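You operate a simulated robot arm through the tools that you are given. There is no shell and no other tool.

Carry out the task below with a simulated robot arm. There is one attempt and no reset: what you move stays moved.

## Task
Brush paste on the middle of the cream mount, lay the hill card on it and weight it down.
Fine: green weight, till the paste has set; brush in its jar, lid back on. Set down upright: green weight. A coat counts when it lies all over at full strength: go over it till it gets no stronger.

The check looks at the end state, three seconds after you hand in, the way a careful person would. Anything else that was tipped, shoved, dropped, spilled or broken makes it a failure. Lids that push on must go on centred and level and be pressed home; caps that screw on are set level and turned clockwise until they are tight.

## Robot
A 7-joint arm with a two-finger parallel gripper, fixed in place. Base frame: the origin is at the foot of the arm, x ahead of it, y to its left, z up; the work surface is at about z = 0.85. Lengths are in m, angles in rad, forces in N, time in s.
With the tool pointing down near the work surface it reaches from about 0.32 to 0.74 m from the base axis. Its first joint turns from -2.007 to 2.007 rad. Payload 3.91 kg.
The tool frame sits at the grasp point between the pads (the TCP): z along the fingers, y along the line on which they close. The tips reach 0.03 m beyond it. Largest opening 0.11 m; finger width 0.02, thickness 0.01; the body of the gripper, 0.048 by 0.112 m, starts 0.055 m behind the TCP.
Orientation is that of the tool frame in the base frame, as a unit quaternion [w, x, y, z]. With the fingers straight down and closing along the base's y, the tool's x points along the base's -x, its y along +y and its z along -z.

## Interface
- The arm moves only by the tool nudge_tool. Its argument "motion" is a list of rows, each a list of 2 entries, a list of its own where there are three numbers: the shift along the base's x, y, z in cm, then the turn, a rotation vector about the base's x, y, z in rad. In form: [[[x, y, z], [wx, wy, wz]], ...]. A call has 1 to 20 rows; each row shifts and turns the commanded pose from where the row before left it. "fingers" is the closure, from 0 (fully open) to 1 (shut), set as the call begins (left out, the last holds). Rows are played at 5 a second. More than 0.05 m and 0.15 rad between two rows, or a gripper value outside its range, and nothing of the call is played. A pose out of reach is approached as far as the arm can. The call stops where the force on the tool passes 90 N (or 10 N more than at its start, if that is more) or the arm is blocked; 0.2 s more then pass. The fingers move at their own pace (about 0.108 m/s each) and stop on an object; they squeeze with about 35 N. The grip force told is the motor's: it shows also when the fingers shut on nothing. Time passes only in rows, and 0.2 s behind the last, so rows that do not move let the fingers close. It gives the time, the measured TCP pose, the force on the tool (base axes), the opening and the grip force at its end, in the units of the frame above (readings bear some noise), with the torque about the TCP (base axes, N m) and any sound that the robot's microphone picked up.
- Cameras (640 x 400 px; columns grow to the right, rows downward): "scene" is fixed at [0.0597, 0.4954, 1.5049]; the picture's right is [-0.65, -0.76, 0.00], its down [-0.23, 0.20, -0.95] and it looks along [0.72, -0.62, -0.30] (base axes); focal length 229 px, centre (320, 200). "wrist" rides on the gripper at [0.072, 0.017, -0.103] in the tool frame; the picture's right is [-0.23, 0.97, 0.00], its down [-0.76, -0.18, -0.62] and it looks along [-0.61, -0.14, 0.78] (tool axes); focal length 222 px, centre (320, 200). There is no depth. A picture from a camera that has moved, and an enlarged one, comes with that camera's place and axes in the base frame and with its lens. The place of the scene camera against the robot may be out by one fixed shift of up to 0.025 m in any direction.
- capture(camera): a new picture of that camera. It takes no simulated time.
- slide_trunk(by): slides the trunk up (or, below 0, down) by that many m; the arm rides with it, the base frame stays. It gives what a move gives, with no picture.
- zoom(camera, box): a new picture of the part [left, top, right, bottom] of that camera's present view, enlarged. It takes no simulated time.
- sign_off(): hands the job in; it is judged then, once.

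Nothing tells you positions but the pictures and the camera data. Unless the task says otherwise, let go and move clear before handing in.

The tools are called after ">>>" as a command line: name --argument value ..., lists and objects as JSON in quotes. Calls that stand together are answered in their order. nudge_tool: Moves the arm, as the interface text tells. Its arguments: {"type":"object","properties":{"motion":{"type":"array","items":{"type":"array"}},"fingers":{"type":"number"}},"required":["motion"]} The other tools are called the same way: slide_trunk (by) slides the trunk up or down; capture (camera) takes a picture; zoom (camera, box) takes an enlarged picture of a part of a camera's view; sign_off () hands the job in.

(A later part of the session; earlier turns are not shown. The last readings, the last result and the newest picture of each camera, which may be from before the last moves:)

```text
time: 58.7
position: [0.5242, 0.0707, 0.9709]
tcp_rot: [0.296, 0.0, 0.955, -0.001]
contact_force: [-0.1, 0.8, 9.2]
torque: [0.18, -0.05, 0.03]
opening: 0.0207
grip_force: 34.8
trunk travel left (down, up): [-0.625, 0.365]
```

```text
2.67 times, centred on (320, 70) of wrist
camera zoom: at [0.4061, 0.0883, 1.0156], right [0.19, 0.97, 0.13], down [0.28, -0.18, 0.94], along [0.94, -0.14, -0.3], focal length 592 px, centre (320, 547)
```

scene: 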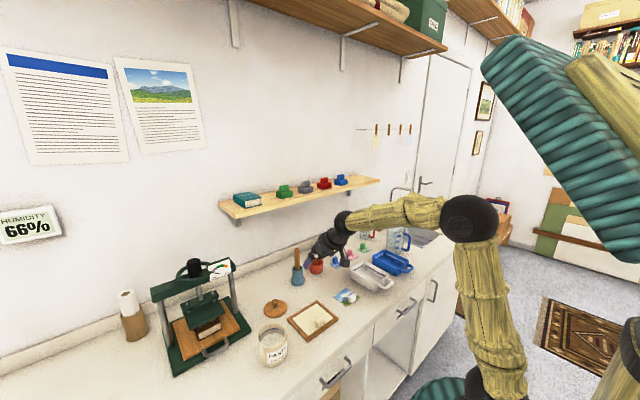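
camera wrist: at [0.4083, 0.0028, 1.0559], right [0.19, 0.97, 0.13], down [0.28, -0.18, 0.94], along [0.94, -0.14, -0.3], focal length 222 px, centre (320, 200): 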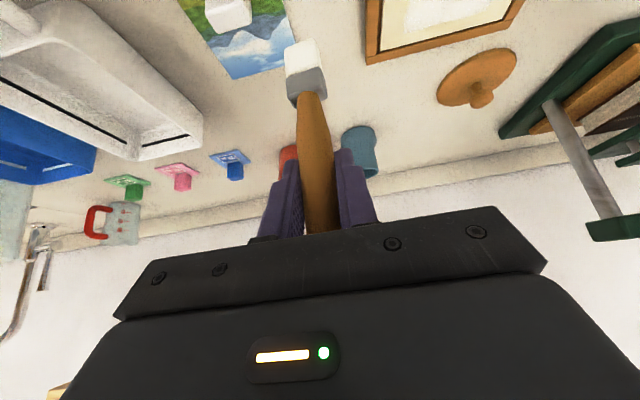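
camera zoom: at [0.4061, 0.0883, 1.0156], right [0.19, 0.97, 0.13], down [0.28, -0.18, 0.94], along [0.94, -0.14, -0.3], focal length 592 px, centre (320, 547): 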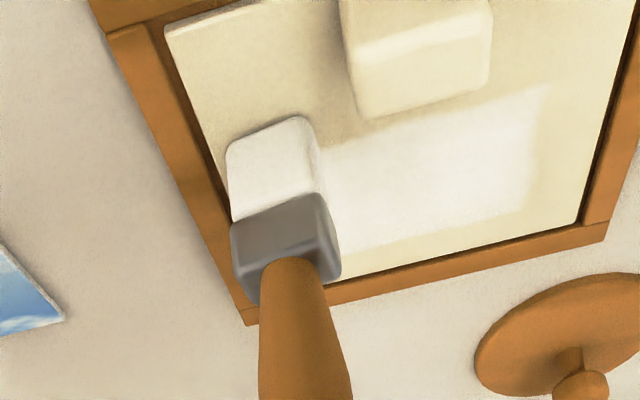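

The patch is clearly a bounded area (x≈0.537–0.577, y≈0.074–0.147). Now I go over all of it again with the loaded brush.

>>> nudge_tool --motion '[[[0.8, 0, 0], [0, 0, 0]], [[0, 1.95, 0], [0, 0, 0]], [[0, 1.95, 0], [0, 0, 0]], [[0, 1.95, 0], [0, 0, 0]], [[0, 1.95, 0], [0, 0, 0]], [[0.9, 0, 0], [0, 0, 0]], [[0, -1.95, 0], [0, 0, 0]], [[0, -1.95, 0], [0, 0, 0]], [[0, -1.95, 0], [0, 0, 0]], [[0, -1.95, 0], [0, 0, 0]], [[0.9, 0, 0], [0, 0, 0]], [[0, 1.95, 0], [0, 0, 0]], [[0, 1.95, 0], [0, 0, 0]], [[0, 1.95, 0], [0, 0, 0]], [[0, 1.95, 0], [0, 0, 0]], [[0.9, 0, 0], [0, 0, 0]], [[0, -1.95, 0], [0, 0, 0]], [[0, -1.95, 0], [0, 0, 0]], [[0, -1.95, 0], [0, 0, 0]], [[0, -1.95, 0], [0, 0, 0]]]'

>>> nudge_tool --motion '[[[0.9, 0, 0], [0, 0, 0]], [[0, 1.95, 0], [0, 0, 0]], [[0, 1.95, 0], [0, 0, 0]], [[0, 1.95, 0], [0, 0, 0]], [[0, 1.95, 0], [0, 0, 0]], [[0.7, 0, 0], [0, 0, 0]], [[0, -1.95, 0], [0, 0, 0]], [[0, -1.95, 0], [0, 0, 0]], [[0, -1.95, 0], [0, 0, 0]], [[0, -1.95, 0], [0, 0, 0]], [[0, 0, 0], [0, 0, 0]]]'

>>> zoom --camera "scene" --box '[285, 285, 345, 335]'

>>> zoom --camera "wrist" --box '[200, 0, 440, 140]'

```text
time: 62.9
position: [0.5591, 0.0718, 0.9708]
tcp_rot: [0.295, -0.001, 0.956, 0.001]
contact_force: [1.2, 1.2, 8.7]
torque: [0.0, -0.06, -0.01]
opening: 0.0208
grip_force: 35.3
trunk travel left (down, up): [-0.625, 0.365]
```

```text
time: 65.3
position: [0.5758, 0.0707, 0.97]
tcp_rot: [0.296, 0.0, 0.955, -0.001]
contact_force: [-0.8, -0.1, 7.1]
torque: [0.03, 0.04, 0.0]
opening: 0.0208
grip_force: 34.8
trunk travel left (down, up): [-0.625, 0.365]
```

```text
8.00 times, centred on (315, 310) of scene
camera zoom: at [0.0597, 0.4954, 1.5049], right [-0.65, -0.76, 0.0], down [-0.23, 0.2, -0.95], along [0.72, -0.62, -0.3], focal length 1834 px, centre (360, -680)
```

zoom: 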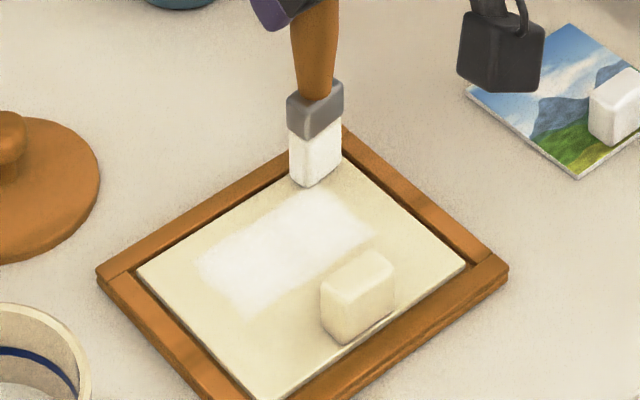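

```text
2.67 times, centred on (320, 70) of wrist
camera zoom: at [0.4569, 0.0883, 1.0152], right [0.19, 0.97, 0.13], down [0.28, -0.18, 0.94], along [0.94, -0.14, -0.3], focal length 592 px, centre (320, 547)
```

zoom: 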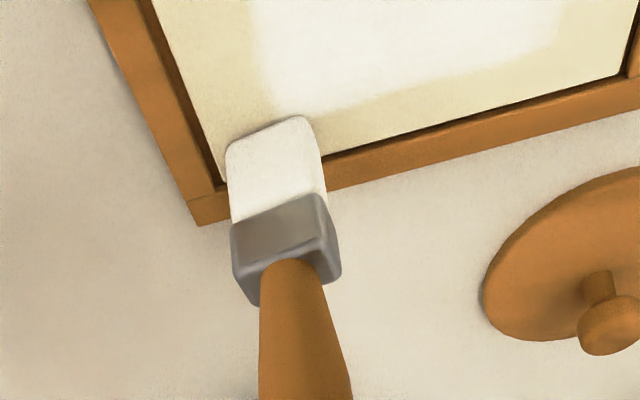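

Lifting away to compare the patch's strength, and re-dipping for one more full pass.

>>> nudge_tool --motion '[[[0, 0, 2.0], [0, 0, 0]], [[0, 0, 3.0], [0, 0, 0]], [[-1.0, 0.5, 3.0], [0, 0, 0]], [[-1.0, 2.0, 3.0], [0, 0, 0]], [[-1.0, 4.0, 0], [0, 0, 0]], [[-1.0, 4.0, 0], [0, 0, 0]], [[-1.0, 4.0, 0], [0, 0, 0]], [[-0.5, 4.0, 0], [0, 0, 0]], [[0, 1.85, 0], [0, 0, 0]], [[0, 0, 0], [0, 0, 0]]]'

>>> zoom --camera "scene" --box '[295, 300, 335, 330]'

>>> zoom --camera "wrist" --box '[200, 0, 440, 140]'

```text
time: 67.5
position: [0.5207, 0.2764, 1.0801]
tcp_rot: [0.294, 0.0, 0.956, -0.001]
contact_force: [-0.9, -0.1, 0.3]
torque: [0.03, -0.01, 0.0]
opening: 0.0209
grip_force: 34.9
trunk travel left (down, up): [-0.625, 0.365]
```

```text
13.33 times, centred on (315, 315) of scene
camera zoom: at [0.0597, 0.4954, 1.5049], right [-0.65, -0.76, 0.0], down [-0.23, 0.2, -0.95], along [0.72, -0.62, -0.3], focal length 3056 px, centre (387, -1333)
```

zoom: 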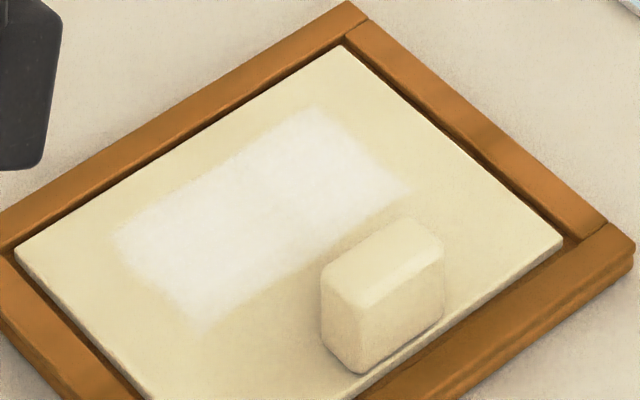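

```text
2.67 times, centred on (320, 70) of wrist
camera zoom: at [0.4021, 0.2934, 1.1248], right [0.19, 0.97, 0.13], down [0.28, -0.18, 0.94], along [0.94, -0.14, -0.3], focal length 592 px, centre (320, 547)
```

zoom: 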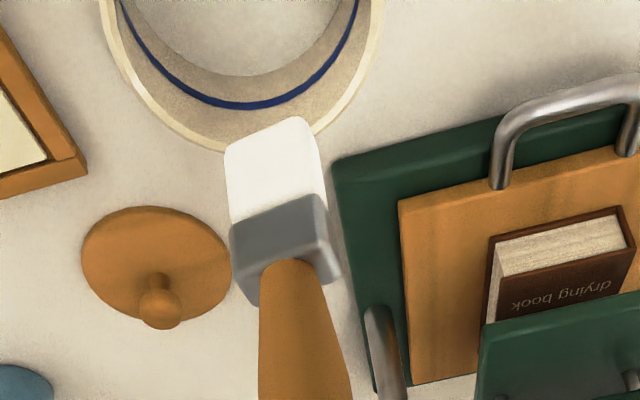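

Re-dipping and doing another overlapping pass including past the patch's edges, then comparing.

>>> nudge_tool --motion '[[[0, -0.15, -2.5], [0, 0, 0]], [[0, 0, -2.5], [0, 0, 0]], [[0, 0, -2.0], [0, 0, 0]], [[0, 0, -0.9], [0, 0, 0]], [[0, 0, -0.1], [0, 0, 0]], [[0, 0, 0], [0, 0, 0]], [[0, 0, 0.5], [0, 0, 0]], [[0, 0, 2.5], [0, 0, 0]], [[0, 0, 2.5], [0, 0, 0]], [[0, 0, 2.5], [0, 0, 0]], [[0.3, -4.0, 0], [0, 0, 0]], [[0.3, -4.0, 0], [0, 0, 0]], [[0.3, -4.0, 0], [0, 0, 0]], [[0.3, -4.0, 0], [0, 0, 0]], [[0, -4.3, 0], [0, 0, 0]], [[0, 0, -4.0], [0, 0, 0]], [[0, 0, -4.0], [0, 0, 0]], [[0, 0, -2.4], [0, 0, 0]], [[0, 0, -0.6], [0, 0, 0]], [[0, 0, 0], [0, 0, 0]]]'

```text
time: 71.7
position: [0.5322, 0.0715, 0.9707]
tcp_rot: [0.297, 0.001, 0.955, 0.0]
contact_force: [-0.3, -1.1, 7.3]
torque: [-0.09, 0.05, 0.01]
opening: 0.0208
grip_force: 35.1
trunk travel left (down, up): [-0.625, 0.365]
```

>>> nudge_tool --motion '[[[0, 1.95, 0], [0, 0, 0]], [[0, 1.95, 0], [0, 0, 0]], [[0, 1.95, 0], [0, 0, 0]], [[0, 2.2, 0], [0, 0, 0]], [[0.7, 0, 0], [0, 0, 0]], [[0, -2.1, 0], [0, 0, 0]], [[0, -1.95, 0], [0, 0, 0]], [[0, -1.95, 0], [0, 0, 0]], [[0, -2.05, 0], [0, 0, 0]], [[0.7, 0, 0], [0, 0, 0]], [[0, 1.95, 0], [0, 0, 0]], [[0, 1.95, 0], [0, 0, 0]], [[0, 1.95, 0], [0, 0, 0]], [[0, 2.2, 0], [0, 0, 0]], [[0.7, 0, 0], [0, 0, 0]], [[0, -2.1, 0], [0, 0, 0]], [[0, -1.95, 0], [0, 0, 0]], [[0, -1.95, 0], [0, 0, 0]], [[0, -2.05, 0], [0, 0, 0]], [[0.7, 0, 0], [0, 0, 0]]]'

>>> nudge_tool --motion '[[[0, 1.95, 0], [0, 0, 0]], [[0, 1.95, 0], [0, 0, 0]], [[0, 1.95, 0], [0, 0, 0]], [[0, 2.2, 0], [0, 0, 0]], [[0.7, 0, 0], [0, 0, 0]], [[0, -2.1, 0], [0, 0, 0]], [[0, -1.95, 0], [0, 0, 0]], [[0, -1.95, 0], [0, 0, 0]], [[0, -2.05, 0], [0, 0, 0]], [[0.7, 0, 0], [0, 0, 0]], [[0, 1.95, 0], [0, 0, 0]], [[0, 1.95, 0], [0, 0, 0]], [[0, 1.95, 0], [0, 0, 0]], [[0, 2.2, 0], [0, 0, 0]], [[0, 0, 0], [0, 0, 0]]]'

>>> zoom --camera "scene" --box '[295, 300, 335, 330]'

>>> zoom --camera "wrist" --box '[160, 0, 400, 140]'

```text
time: 75.9
position: [0.5595, 0.0711, 0.9718]
tcp_rot: [0.295, -0.001, 0.955, 0.0]
contact_force: [-3.1, 0.2, 9.9]
torque: [-0.02, 0.41, 0.01]
opening: 0.021
grip_force: 35.1
trunk travel left (down, up): [-0.625, 0.365]
```

```text
time: 79.1
position: [0.5744, 0.1503, 0.9706]
tcp_rot: [0.296, 0.0, 0.955, -0.001]
contact_force: [-0.6, -0.8, 6.6]
torque: [-0.09, 0.05, 0.04]
opening: 0.0208
grip_force: 35.0
trunk travel left (down, up): [-0.625, 0.365]
```

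```text
13.33 times, centred on (315, 315) of scene
camera zoom: at [0.0597, 0.4954, 1.5049], right [-0.65, -0.76, 0.0], down [-0.23, 0.2, -0.95], along [0.72, -0.62, -0.3], focal length 3056 px, centre (387, -1333)
```

zoom: 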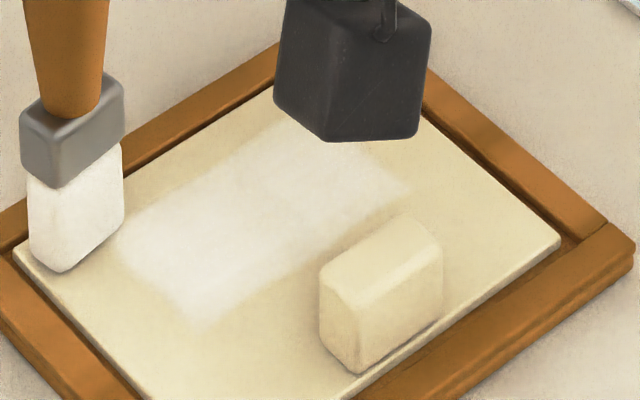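

```text
2.67 times, centred on (280, 70) of wrist
camera zoom: at [0.4551, 0.1684, 1.0152], right [0.19, 0.97, 0.13], down [0.28, -0.18, 0.94], along [0.94, -0.14, -0.3], focal length 592 px, centre (427, 547)
```

zoom: 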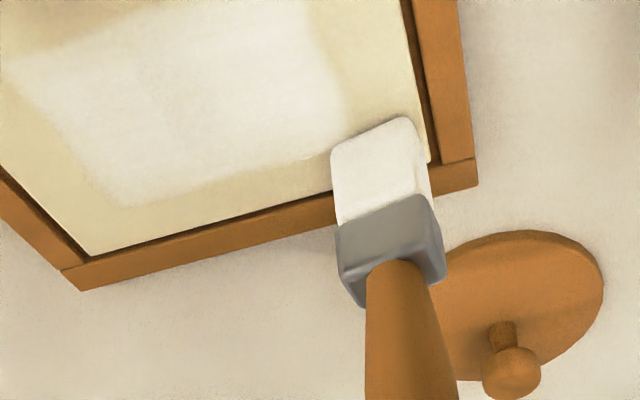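

>>> nudge_tool --motion '[[[0, 0, 2.0], [0, 0, 0]], [[0, 0, 3.0], [0, 0, 0]], [[-1.3, 0.5, 3.0], [0, 0, 0]], [[-1.3, 3.5, 3.0], [0, 0, 0]], [[-1.3, 4.0, 0], [0, 0, 0]], [[-1.3, 4.0, 0], [0, 0, 0]], [[0, 0.55, 0], [0, 0, 0]], [[0, 0, 0], [0, 0, 0]]]'

>>> zoom --camera "scene" --box '[295, 300, 335, 330]'

>>> capture --camera "wrist"

```text
time: 80.9
position: [0.5219, 0.2776, 1.0799]
tcp_rot: [0.296, -0.001, 0.955, 0.0]
contact_force: [0.2, 0.2, -1.1]
torque: [-0.01, -0.02, 0.0]
opening: 0.0206
grip_force: 34.3
trunk travel left (down, up): [-0.625, 0.365]
```

```text
13.33 times, centred on (315, 315) of scene
camera zoom: at [0.0597, 0.4954, 1.5049], right [-0.65, -0.76, 0.0], down [-0.23, 0.2, -0.95], along [0.72, -0.62, -0.3], focal length 3056 px, centre (387, -1333)
```

zoom: 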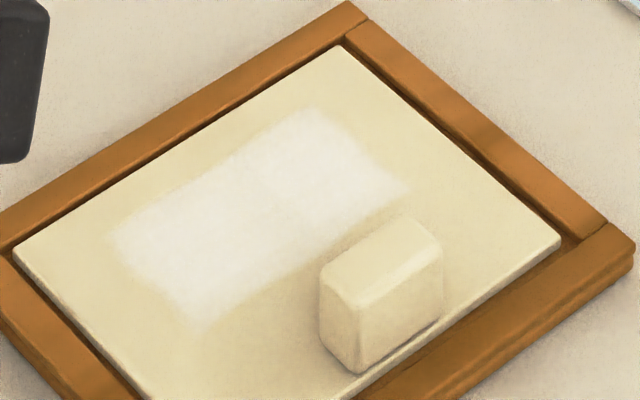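

```text
taken
camera wrist: at [0.404, 0.2945, 1.1253], right [0.19, 0.97, 0.13], down [0.28, -0.18, 0.94], along [0.94, -0.14, -0.3], focal length 222 px, centre (320, 200)
```

wrist: 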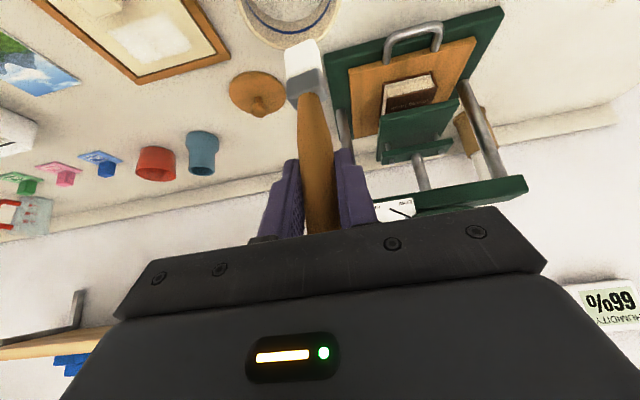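

>>> zoom --camera "wrist" --box '[80, 0, 230, 90]'

>>> zoom --camera "scene" --box '[299, 305, 323, 325]'

```text
4.27 times, centred on (155, 45) of wrist
camera zoom: at [0.404, 0.2945, 1.1253], right [0.19, 0.97, 0.13], down [0.28, -0.18, 0.94], along [0.94, -0.14, -0.3], focal length 948 px, centre (1024, 861)
```

zoom: 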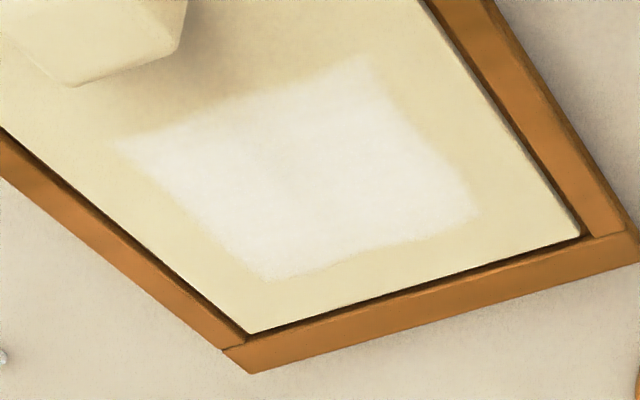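

```text
16.00 times, centred on (311, 315) of scene
camera zoom: at [0.0597, 0.4954, 1.5049], right [-0.65, -0.76, 0.0], down [-0.23, 0.2, -0.95], along [0.72, -0.62, -0.3], focal length 3667 px, centre (464, -1640)
```

zoom: 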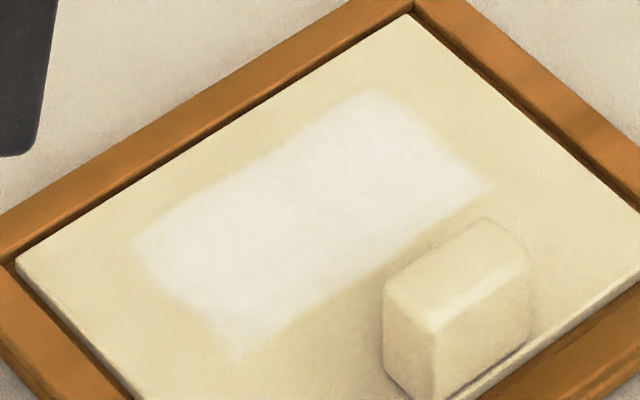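

The coat looks even and no longer changes between passes. Now I return the brush to its pot: first to a point in front of it, then above it.

>>> nudge_tool --motion '[[[1.6, -4.1, 0], [0, 0, 0]], [[1.6, -4.1, 0], [0, 0, 0]], [[1.6, -4.1, 0], [0, 0, 0]], [[1.6, -4.1, 0], [0, 0, 0]], [[1.6, -4.1, 0], [0, 0, 0]], [[1.7, -4.3, 0], [0, 0, 0]], [[3.8, 0, -0.2], [0, 0, 0]], [[3.9, 0, -0.2], [0, 0, 0]], [[3.9, 0, 0], [0, 0, 0]], [[0, 0, 0], [0, 0, 0]]]'

>>> zoom --camera "scene" --box '[260, 220, 360, 300]'

>>> capture --camera "wrist"

>>> zoom --camera "wrist" --box '[220, 0, 400, 120]'

```text
time: 83.1
position: [0.7361, 0.0298, 1.0772]
tcp_rot: [0.294, 0.0, 0.956, 0.0]
contact_force: [0.2, 0.1, 0.2]
torque: [0.0, 0.01, 0.0]
opening: 0.0207
grip_force: 35.4
trunk travel left (down, up): [-0.625, 0.365]
```

```text
5.00 times, centred on (310, 260) of scene
camera zoom: at [0.0597, 0.4954, 1.5049], right [-0.65, -0.76, 0.0], down [-0.23, 0.2, -0.95], along [0.72, -0.62, -0.3], focal length 1146 px, centre (370, -100)
```

zoom: 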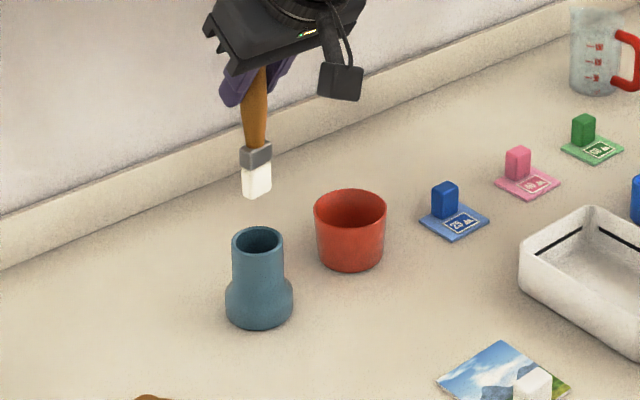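

```text
taken
camera wrist: at [0.618, 0.0457, 1.1211], right [0.19, 0.97, 0.13], down [0.28, -0.18, 0.94], along [0.94, -0.14, -0.3], focal length 222 px, centre (320, 200)
```

wrist: 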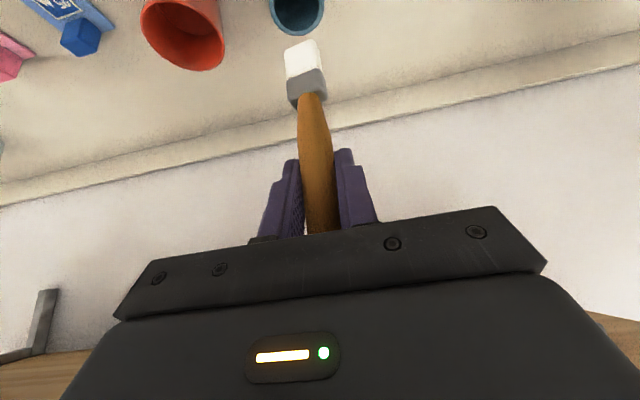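

```text
3.33 times, centred on (310, 60) of wrist
camera zoom: at [0.618, 0.0457, 1.1211], right [0.19, 0.97, 0.13], down [0.28, -0.18, 0.94], along [0.94, -0.14, -0.3], focal length 740 px, centre (353, 667)
```

zoom: 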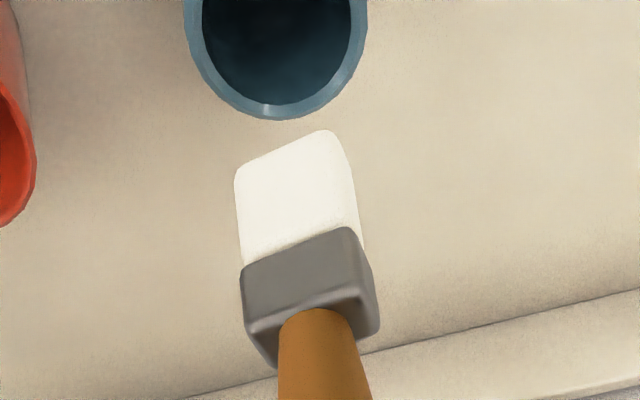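

The tip is about 3 mm short of the pot's centre in x; I correct and check again before lowering.

>>> nudge_tool --motion '[[[0.28, 0.08, 0], [0, 0, 0]], [[0, 0, -1.5], [0, 0, 0]], [[0, 0, 0], [0, 0, 0]], [[0, 0, 0], [0, 0, 0]]]'

>>> zoom --camera "wrist" --box '[220, 0, 400, 120]'

>>> zoom --camera "scene" --box '[280, 240, 330, 290]'

```text
time: 84.1
position: [0.7374, 0.0293, 1.0597]
tcp_rot: [0.295, 0.0, 0.956, 0.0]
contact_force: [0.2, -0.2, -1.0]
torque: [0.03, 0.03, -0.02]
opening: 0.021
grip_force: 35.0
trunk travel left (down, up): [-0.625, 0.365]
```

```text
3.33 times, centred on (310, 60) of wrist
camera zoom: at [0.6202, 0.0465, 1.1056], right [0.19, 0.97, 0.13], down [0.28, -0.18, 0.94], along [0.94, -0.14, -0.3], focal length 740 px, centre (353, 667)
```

zoom: 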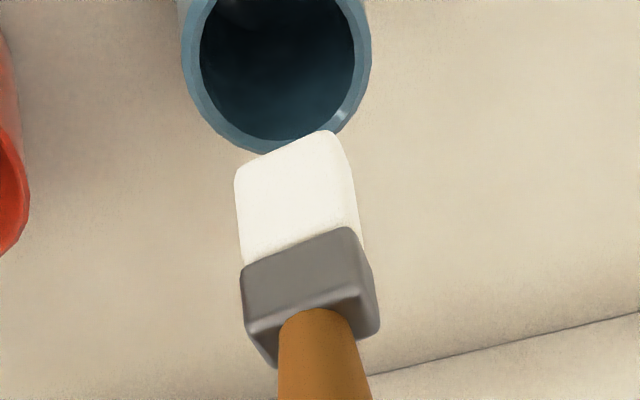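

```text
8.00 times, centred on (305, 265) of scene
camera zoom: at [0.0597, 0.4954, 1.5049], right [-0.65, -0.76, 0.0], down [-0.23, 0.2, -0.95], along [0.72, -0.62, -0.3], focal length 1834 px, centre (440, -320)
```

zoom: 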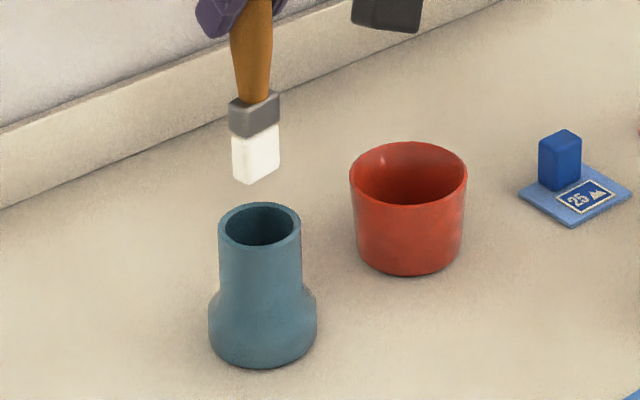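

Two-view triangulation puts the tip within ~1.5 mm of the pot's axis (0.7404, 0.0302). A last 1 mm trim, then lowering into the pot while watching forces.

>>> nudge_tool --motion '[[[0.1, -0.1, 0], [0, 0, 0]], [[0, 0, -1.5], [0, 0, 0]], [[0, 0, -1.5], [0, 0, 0]], [[0, 0, -1.0], [0, 0, 0]], [[0, 0, 0], [0, 0, 0]]]'

>>> zoom --camera "wrist" --box '[220, 0, 400, 120]'

>>> zoom --camera "scene" --box '[280, 240, 330, 290]'

```text
time: 85.3
position: [0.7402, 0.0289, 1.0212]
tcp_rot: [0.295, -0.001, 0.956, 0.0]
contact_force: [0.2, -0.3, 0.5]
torque: [0.03, 0.01, 0.03]
opening: 0.0207
grip_force: 35.0
trunk travel left (down, up): [-0.625, 0.365]
```

```text
3.33 times, centred on (310, 60) of wrist
camera zoom: at [0.6214, 0.0456, 1.0654], right [0.19, 0.97, 0.13], down [0.28, -0.18, 0.94], along [0.94, -0.14, -0.3], focal length 740 px, centre (353, 667)
```

zoom: 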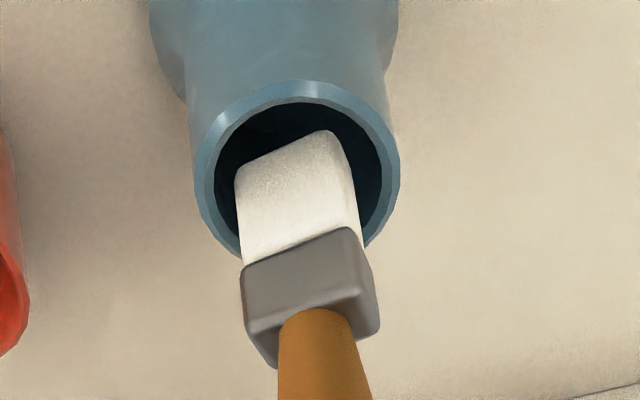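

```text
8.00 times, centred on (305, 265) of scene
camera zoom: at [0.0597, 0.4954, 1.5049], right [-0.65, -0.76, 0.0], down [-0.23, 0.2, -0.95], along [0.72, -0.62, -0.3], focal length 1834 px, centre (440, -320)
```

zoom: 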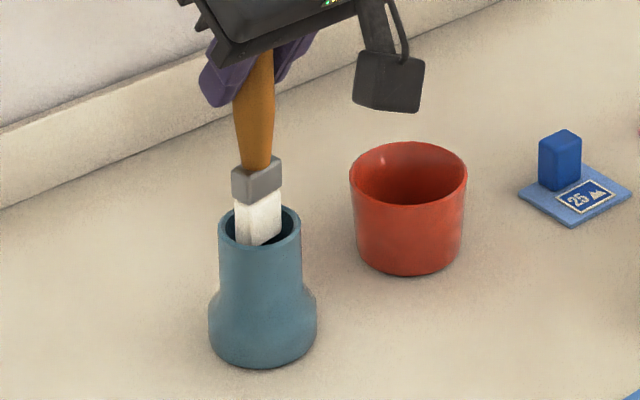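

The tip is inside the pot. Continuing down.

>>> nudge_tool --motion '[[[0, 0, -1.0], [0, 0, 0]], [[0, 0, -1.0], [0, 0, 0]], [[0, 0, -1.0], [0, 0, 0]], [[0, 0, 0], [0, 0, 0]]]'

>>> zoom --camera "wrist" --box '[220, 0, 400, 120]'

>>> zoom --camera "scene" --box '[280, 240, 330, 290]'

```text
time: 86.3
position: [0.7398, 0.0287, 0.9905]
tcp_rot: [0.296, -0.002, 0.955, 0.001]
contact_force: [-0.6, 0.9, -0.1]
torque: [0.03, -0.01, -0.01]
opening: 0.0205
grip_force: 35.1
trunk travel left (down, up): [-0.625, 0.365]
```

```text
3.33 times, centred on (310, 60) of wrist
camera zoom: at [0.6215, 0.0455, 1.0353], right [0.19, 0.97, 0.13], down [0.28, -0.18, 0.94], along [0.94, -0.14, -0.3], focal length 740 px, centre (353, 667)
```

zoom: 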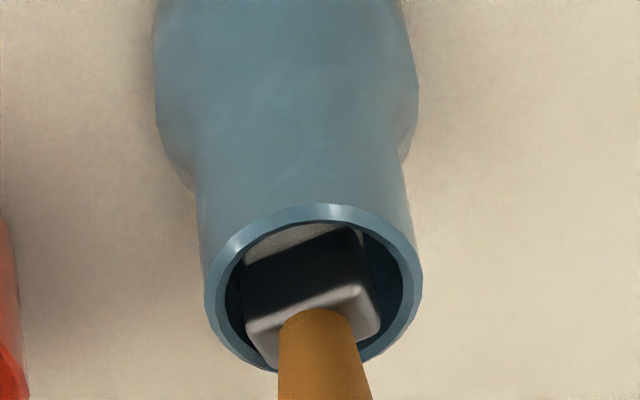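

```text
8.00 times, centred on (305, 265) of scene
camera zoom: at [0.0597, 0.4954, 1.5049], right [-0.65, -0.76, 0.0], down [-0.23, 0.2, -0.95], along [0.72, -0.62, -0.3], focal length 1834 px, centre (440, -320)
```

zoom: 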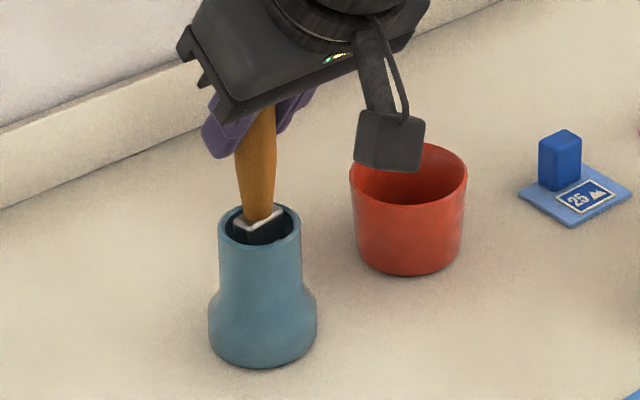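

>>> nudge_tool --motion '[[[0, 0, -0.7], [0, 0, 0]], [[0, 0, -0.5], [0, 0, 0]], [[0, 0, 0], [0, 0, 0]]]'

>>> nudge_tool --motion '[[[0, 0, -0.4], [0, 0, 0]], [[0, 0, 0], [0, 0, 0]]]'

>>> zoom --camera "scene" --box '[280, 240, 330, 290]'

```text
time: 87.1
position: [0.7395, 0.0286, 0.9794]
tcp_rot: [0.295, -0.001, 0.955, 0.0]
contact_force: [0.1, 0.8, 0.7]
torque: [0.05, 0.0, 0.02]
opening: 0.0206
grip_force: 35.4
trunk travel left (down, up): [-0.625, 0.365]
```

```text
time: 87.7
position: [0.7393, 0.0293, 0.9745]
tcp_rot: [0.295, 0.0, 0.956, 0.001]
contact_force: [-0.2, 0.8, -0.4]
torque: [-0.02, 0.01, 0.03]
opening: 0.0208
grip_force: 35.3
trunk travel left (down, up): [-0.625, 0.365]
```

```text
8.00 times, centred on (305, 265) of scene
camera zoom: at [0.0597, 0.4954, 1.5049], right [-0.65, -0.76, 0.0], down [-0.23, 0.2, -0.95], along [0.72, -0.62, -0.3], focal length 1834 px, centre (440, -320)
```

zoom: 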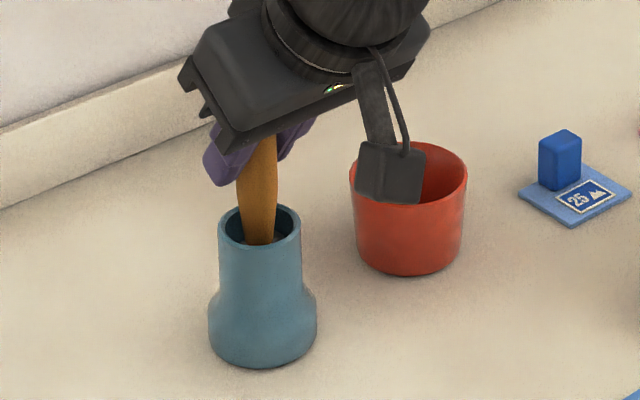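

>>> nudge_tool --motion '[[[0, 0, -0.3], [0, 0, 0]], [[0, 0, 0], [0, 0, 0]]]'

>>> nudge_tool --motion '[[[0, 0, -0.3], [0, 0, 0]], [[0, 0, 0], [0, 0, 0]]]'

```text
time: 88.3
position: [0.7399, 0.0297, 0.9711]
tcp_rot: [0.295, -0.001, 0.956, 0.0]
contact_force: [-0.2, 1.3, -0.4]
torque: [0.01, -0.02, 0.01]
opening: 0.0208
grip_force: 34.9
trunk travel left (down, up): [-0.625, 0.365]
```

```text
time: 88.9
position: [0.7406, 0.0285, 0.9692]
tcp_rot: [0.296, 0.0, 0.955, 0.0]
contact_force: [0.7, 0.2, -0.3]
torque: [-0.02, -0.03, -0.01]
opening: 0.0207
grip_force: 34.7
trunk travel left (down, up): [-0.625, 0.365]
```

>>> nudge_tool --motion '[[[0, 0, -0.3], [0, 0, 0]], [[0, 0, 0], [0, 0, 0]]]'

>>> nudge_tool --motion '[[[0, 0, -0.2], [0, 0, 0]], [[0, 0, 0], [0, 0, 0]]]'

>>> zoom --camera "wrist" --box '[220, 40, 420, 240]'

>>> zoom --camera "scene" --box '[280, 240, 330, 290]'

```text
time: 89.5
position: [0.7401, 0.0291, 0.9677]
tcp_rot: [0.296, -0.001, 0.955, 0.0]
contact_force: [1.3, -0.2, 2.8]
torque: [0.03, -0.01, -0.02]
opening: 0.0206
grip_force: 35.4
trunk travel left (down, up): [-0.625, 0.365]
```

```text
time: 90.1
position: [0.7385, 0.0292, 0.9662]
tcp_rot: [0.298, 0.0, 0.955, 0.0]
contact_force: [0.9, -0.2, 14.0]
torque: [-0.03, -0.11, -0.01]
opening: 0.0207
grip_force: 35.3
trunk travel left (down, up): [-0.625, 0.365]
```

```text
2.00 times, centred on (320, 140) of wrist
camera zoom: at [0.6207, 0.0459, 1.0107], right [0.19, 0.97, 0.13], down [0.27, -0.18, 0.95], along [0.94, -0.14, -0.3], focal length 444 px, centre (320, 320)
```

zoom: 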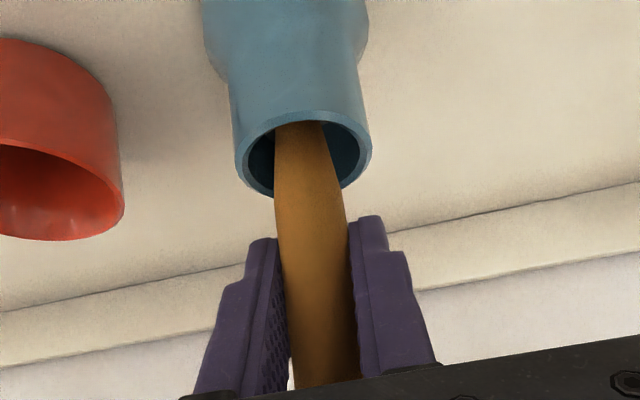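

```text
8.00 times, centred on (305, 265) of scene
camera zoom: at [0.0597, 0.4954, 1.5049], right [-0.65, -0.76, 0.0], down [-0.23, 0.2, -0.95], along [0.72, -0.62, -0.3], focal length 1834 px, centre (440, -320)
```

zoom: 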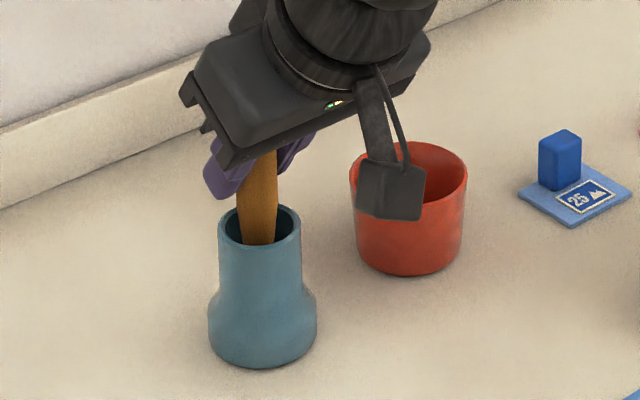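

The brush stands on the pot's floor. I ease off, open and back out along the tool axis.

>>> nudge_tool --motion '[[[0, 0, 0.2], [0, 0, 0]], [[0, 0, 0], [0, 0, 0]]]'

>>> nudge_tool --motion '[[[0, 0, 0], [0, 0, 0]], [[0, 0, 0], [0, 0, 0]], [[-1.1, 0, 1.6], [0, 0, 0]], [[-1.7, 0, 2.5], [0, 0, 0]], [[-2.3, 0, 3.3], [0, 0, 0]], [[-2.3, 0, 3.3], [0, 0, 0]], [[0, 0, 0], [0, 0, 0]]]' --fingers 0.4

>>> zoom --camera "scene" --box '[260, 220, 360, 300]'

>>> capture --camera "wrist"

```text
time: 90.7
position: [0.7391, 0.0293, 0.9664]
tcp_rot: [0.296, -0.001, 0.955, 0.001]
contact_force: [4.0, 0.2, 11.6]
torque: [0.04, -0.46, -0.01]
opening: 0.0206
grip_force: 35.4
trunk travel left (down, up): [-0.625, 0.365]
```

```text
time: 92.3
position: [0.6661, 0.0286, 1.0743]
tcp_rot: [0.295, 0.0, 0.956, -0.001]
contact_force: [0.0, -0.3, -1.4]
torque: [0.0, 0.01, -0.03]
opening: 0.0659
grip_force: 0.0
trunk travel left (down, up): [-0.625, 0.365]
```

```text
5.00 times, centred on (310, 260) of scene
camera zoom: at [0.0597, 0.4954, 1.5049], right [-0.65, -0.76, 0.0], down [-0.23, 0.2, -0.95], along [0.72, -0.62, -0.3], focal length 1146 px, centre (370, -100)
```

zoom: 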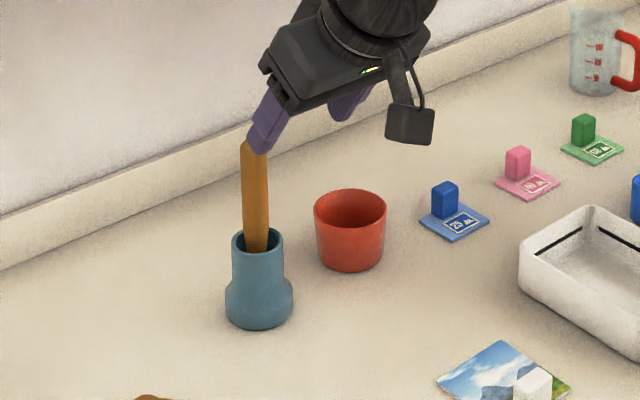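

```text
taken
camera wrist: at [0.547, 0.0458, 1.1177], right [0.19, 0.97, 0.13], down [0.28, -0.18, 0.94], along [0.94, -0.14, -0.3], focal length 222 px, centre (320, 200)
```

wrist: 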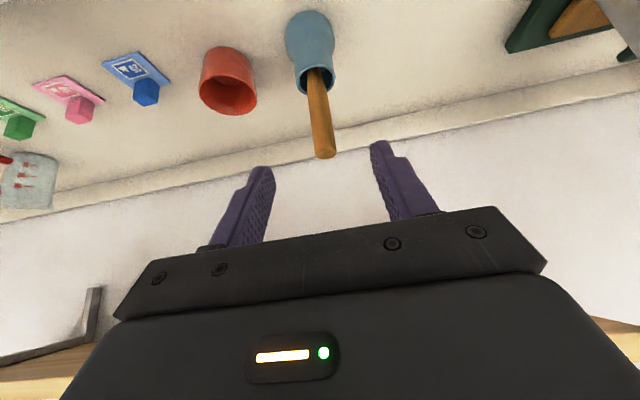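

The brush is back in its jar. Next the card; I bring the tool back to vertical and take an overhead look at the card and mount for exact measures.

>>> nudge_tool --motion '[[[-1.5, 0, 0], [0, 0.15, 0]], [[-1.5, 0, 0], [0, 0.15, 0]], [[-1.5, 0, 0], [0, 0.15, 0]], [[-1.0, 0, -1.0], [0, 0.15, 0]], [[0, 0, -1.0], [0, 0, 0]], [[0, 0, 0], [0, 0, 0]]]' --fingers 0.4

>>> capture --camera "wrist"

>>> zoom --camera "wrist" --box '[340, 0, 480, 90]'

>>> zoom --camera "wrist" --box '[180, 0, 320, 90]'

```text
time: 93.7
position: [0.6099, 0.029, 1.053]
tcp_rot: [-0.002, 0.0, 1.0, 0.001]
contact_force: [1.0, -0.4, 0.1]
torque: [-0.02, 0.0, -0.02]
opening: 0.0658
grip_force: 0.1
trunk travel left (down, up): [-0.625, 0.365]
```

```text
taken
camera wrist: at [0.5379, 0.0455, 1.1563], right [0.23, 0.97, 0.0], down [0.76, -0.18, 0.62], along [0.61, -0.14, -0.78], focal length 222 px, centre (320, 200)
```

wrist: 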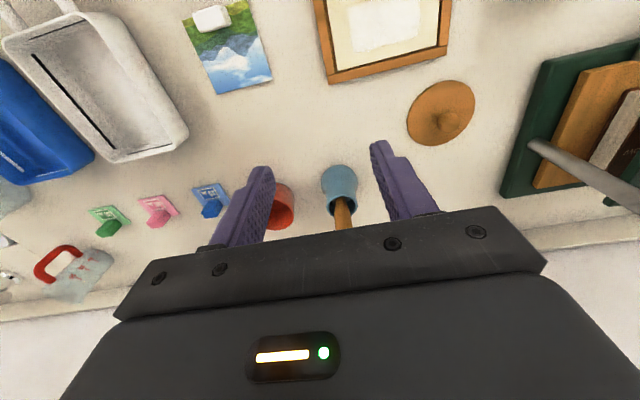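

```text
4.44 times, centred on (410, 45) of wrist
camera zoom: at [0.5379, 0.0455, 1.1563], right [0.23, 0.97, 0.0], down [0.76, -0.18, 0.62], along [0.61, -0.14, -0.78], focal length 987 px, centre (-80, 889)
```

zoom: 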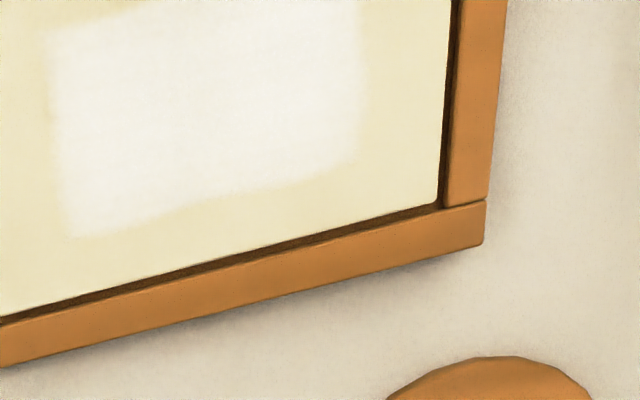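

```text
4.44 times, centred on (250, 45) of wrist
camera zoom: at [0.5379, 0.0455, 1.1563], right [0.23, 0.97, 0.0], down [0.76, -0.18, 0.62], along [0.61, -0.14, -0.78], focal length 987 px, centre (631, 889)
```

zoom: 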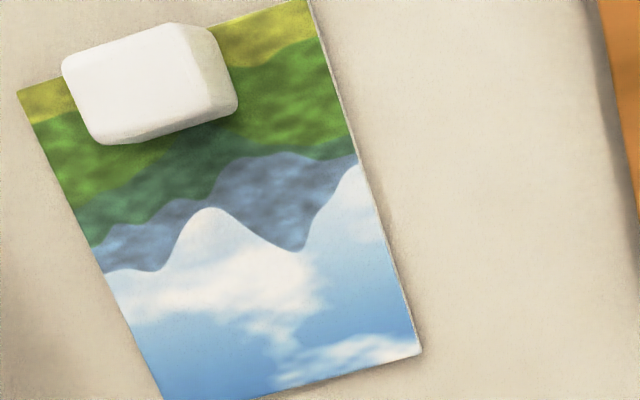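

Card spans x 0.5035–0.5785, y −0.0965–−0.0215; its block centre is about (0.5115, −0.061). I move above the block.

>>> nudge_tool --motion '[[[-2.4, -2.25, -1.5], [0, 0, 0]], [[-2.4, -2.25, -2.0], [0, 0, 0]], [[-2.4, -2.25, -2.5], [0, 0, 0]], [[-2.35, -2.25, -2.5], [0, 0, 0]], [[0, 0, -1.5], [0, 0, 0]], [[0, 0, 0], [0, 0, 0]]]' --fingers 0.4

>>> capture --camera "wrist"

>>> zoom --camera "wrist" --box '[240, 100, 400, 220]'

>>> zoom --camera "scene" --box '[310, 260, 400, 330]'

```text
time: 95.1
position: [0.5164, -0.0602, 0.9516]
tcp_rot: [0.0, 0.0, 1.0, 0.0]
contact_force: [-0.3, 0.3, 0.5]
torque: [0.03, 0.0, 0.0]
opening: 0.0662
grip_force: 0.1
trunk travel left (down, up): [-0.625, 0.365]
```

```text
taken
camera wrist: at [0.4424, -0.0438, 1.0563], right [0.23, 0.97, 0.0], down [0.76, -0.18, 0.62], along [0.61, -0.14, -0.78], focal length 222 px, centre (320, 200)
```

wrist: 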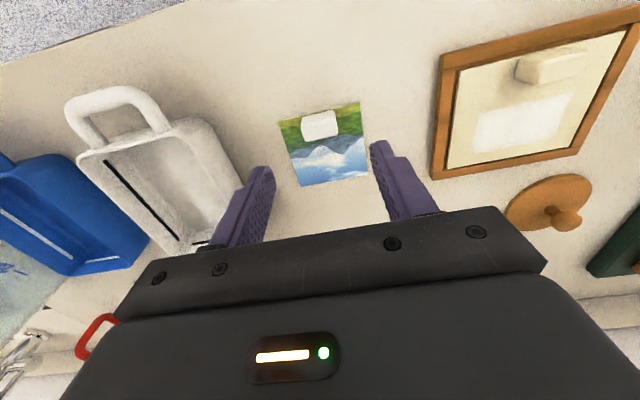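

```text
3.33 times, centred on (320, 160) of wrist
camera zoom: at [0.4424, -0.0438, 1.0563], right [0.23, 0.97, 0.0], down [0.76, -0.18, 0.62], along [0.61, -0.14, -0.78], focal length 740 px, centre (320, 333)
```

zoom: 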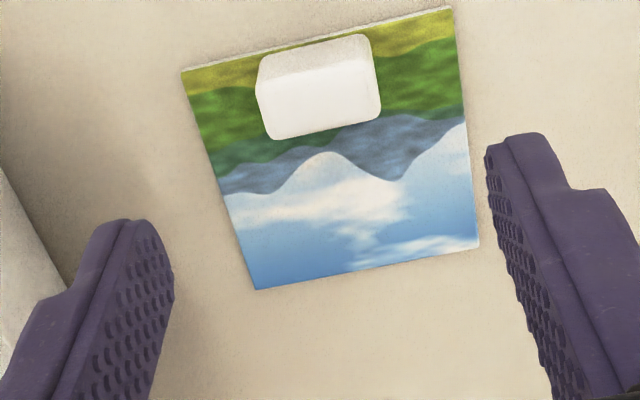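

```text
5.71 times, centred on (355, 295) of scene
camera zoom: at [0.0597, 0.4954, 1.5049], right [-0.65, -0.76, 0.0], down [-0.23, 0.2, -0.95], along [0.72, -0.62, -0.3], focal length 1310 px, centre (120, -343)
```

zoom: 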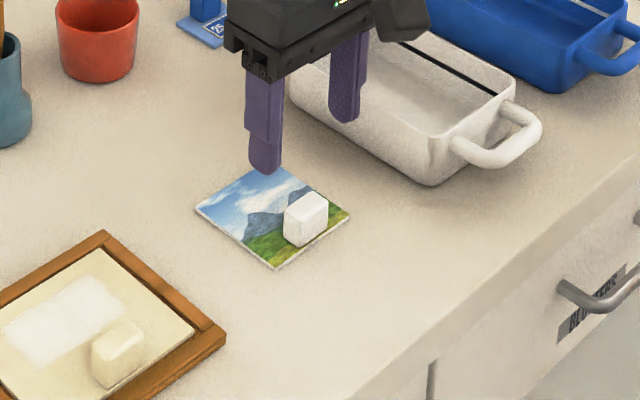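

Well lined up over the block. Descending to grasp it just above the card.

>>> nudge_tool --motion '[[[0, 0, -2.0], [0, 0, 0]], [[0, 0, -2.0], [0, 0, 0]], [[0, 0, -1.5], [0, 0, 0]], [[0, 0, -0.8], [0, 0, 0]], [[0, 0, 0], [0, 0, 0]]]' --fingers 0.5

>>> zoom --camera "scene" --box '[320, 265, 370, 305]'

>>> zoom --camera "wrist" --box '[240, 100, 400, 220]'

```text
time: 96.3
position: [0.5153, -0.0612, 0.8894]
tcp_rot: [0.0, -0.001, 1.0, 0.0]
contact_force: [0.0, 0.1, -0.9]
torque: [0.01, -0.03, -0.02]
opening: 0.0551
grip_force: 0.0
trunk travel left (down, up): [-0.625, 0.365]
```

```text
10.00 times, centred on (345, 285) of scene
camera zoom: at [0.0597, 0.4954, 1.5049], right [-0.65, -0.76, 0.0], down [-0.23, 0.2, -0.95], along [0.72, -0.62, -0.3], focal length 2292 px, centre (70, -650)
```

zoom: 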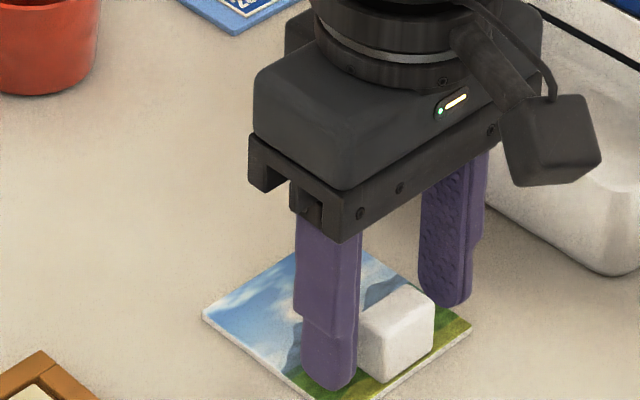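

```text
3.33 times, centred on (320, 160) of wrist
camera zoom: at [0.4424, -0.0442, 0.9935], right [0.23, 0.97, 0.0], down [0.76, -0.18, 0.62], along [0.61, -0.14, -0.78], focal length 740 px, centre (320, 333)
```

zoom: 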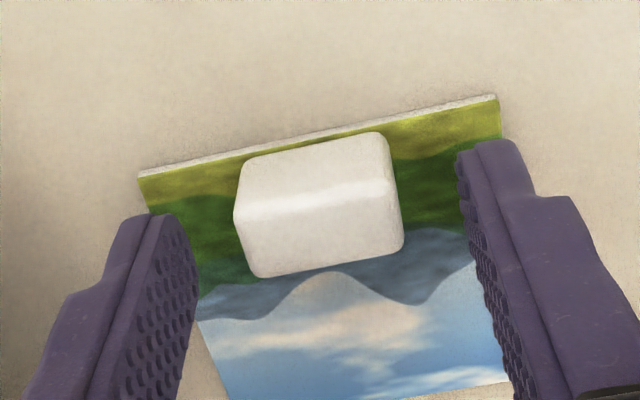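

>>> nudge_tool --motion '[[[0, 0, -0.25], [0, 0, 0]], [[0, 0, 0], [0, 0, 0]]]'

>>> nudge_tool --motion '[[[0, 0, 0], [0, 0, 0]], [[0, 0, 0], [0, 0, 0]], [[0, 0, 0], [0, 0, 0]]]' --fingers 1

>>> zoom --camera "wrist" --box '[240, 100, 400, 220]'

>>> zoom --camera "scene" --box '[320, 265, 370, 305]'

```text
time: 96.9
position: [0.5148, -0.0612, 0.8864]
tcp_rot: [0.0, 0.001, 1.0, 0.0]
contact_force: [0.0, 0.1, -0.4]
torque: [0.02, -0.05, 0.0]
opening: 0.055
grip_force: 0.1
trunk travel left (down, up): [-0.625, 0.365]
```

```text
time: 97.7
position: [0.5149, -0.0605, 0.8869]
tcp_rot: [0.0, -0.001, 1.0, 0.0]
contact_force: [0.8, -0.5, -0.5]
torque: [0.03, 0.0, 0.02]
opening: 0.0289
grip_force: 35.1
trunk travel left (down, up): [-0.625, 0.365]
```

```text
3.33 times, centred on (320, 160) of wrist
camera zoom: at [0.4426, -0.0441, 0.9912], right [0.23, 0.97, 0.0], down [0.76, -0.18, 0.62], along [0.61, -0.14, -0.78], focal length 740 px, centre (320, 333)
```

zoom: 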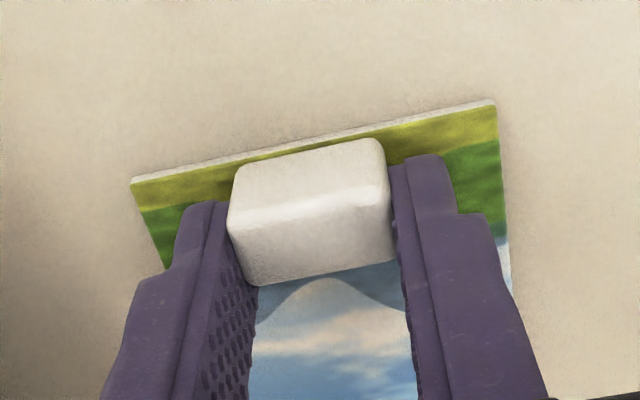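

```text
10.00 times, centred on (345, 285) of scene
camera zoom: at [0.0597, 0.4954, 1.5049], right [-0.65, -0.76, 0.0], down [-0.23, 0.2, -0.95], along [0.72, -0.62, -0.3], focal length 2292 px, centre (70, -650)
```

zoom: 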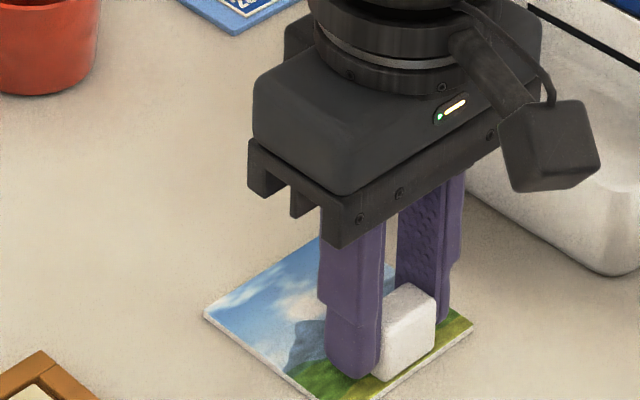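

The card is held (block 2.9 cm wide). Lifting it and carrying it over the mount.

>>> nudge_tool --motion '[[[0, 0, 1.0], [0, 0, 0]], [[0, 0, 2.0], [0, 0, 0]], [[0, 0, 3.0], [0, 0, 0]], [[0.25, 3.0, 0], [0, 0, 0]], [[0.25, 3.5, 0], [0, 0, 0]], [[0.25, 3.5, 0], [0, 0, 0]], [[0.25, 3.5, 0], [0, 0, 0]], [[0, 3.7, 0], [0, 0, 0]], [[0, 0, 0], [0, 0, 0]]]'

>>> capture --camera "wrist"

>>> zoom --camera "scene" --box '[280, 250, 360, 340]'

```text
time: 99.7
position: [0.5247, 0.1111, 0.948]
tcp_rot: [0.0, 0.0, 1.0, 0.0]
contact_force: [-0.6, 0.1, -0.5]
torque: [0.02, -0.01, 0.02]
opening: 0.0288
grip_force: 35.0
trunk travel left (down, up): [-0.625, 0.365]
```

```text
taken
camera wrist: at [0.4524, 0.1273, 1.0522], right [0.23, 0.97, 0.0], down [0.76, -0.18, 0.62], along [0.61, -0.14, -0.78], focal length 222 px, centre (320, 200)
```

wrist: 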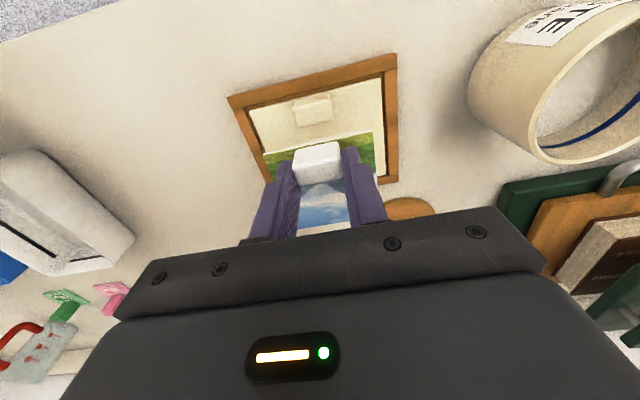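

```text
4.44 times, centred on (320, 295) of scene
camera zoom: at [0.0597, 0.4954, 1.5049], right [-0.65, -0.76, 0.0], down [-0.23, 0.2, -0.95], along [0.72, -0.62, -0.3], focal length 1019 px, centre (320, -222)
```

zoom: 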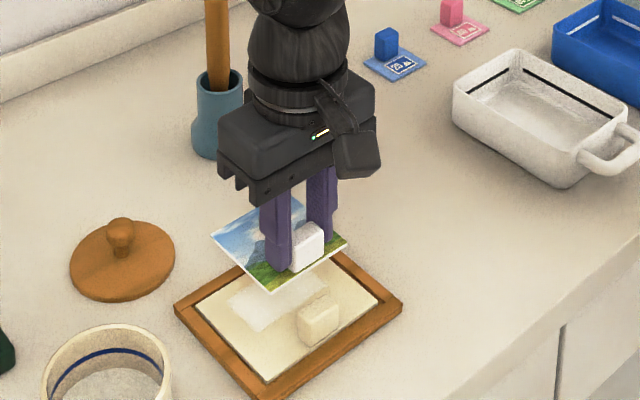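

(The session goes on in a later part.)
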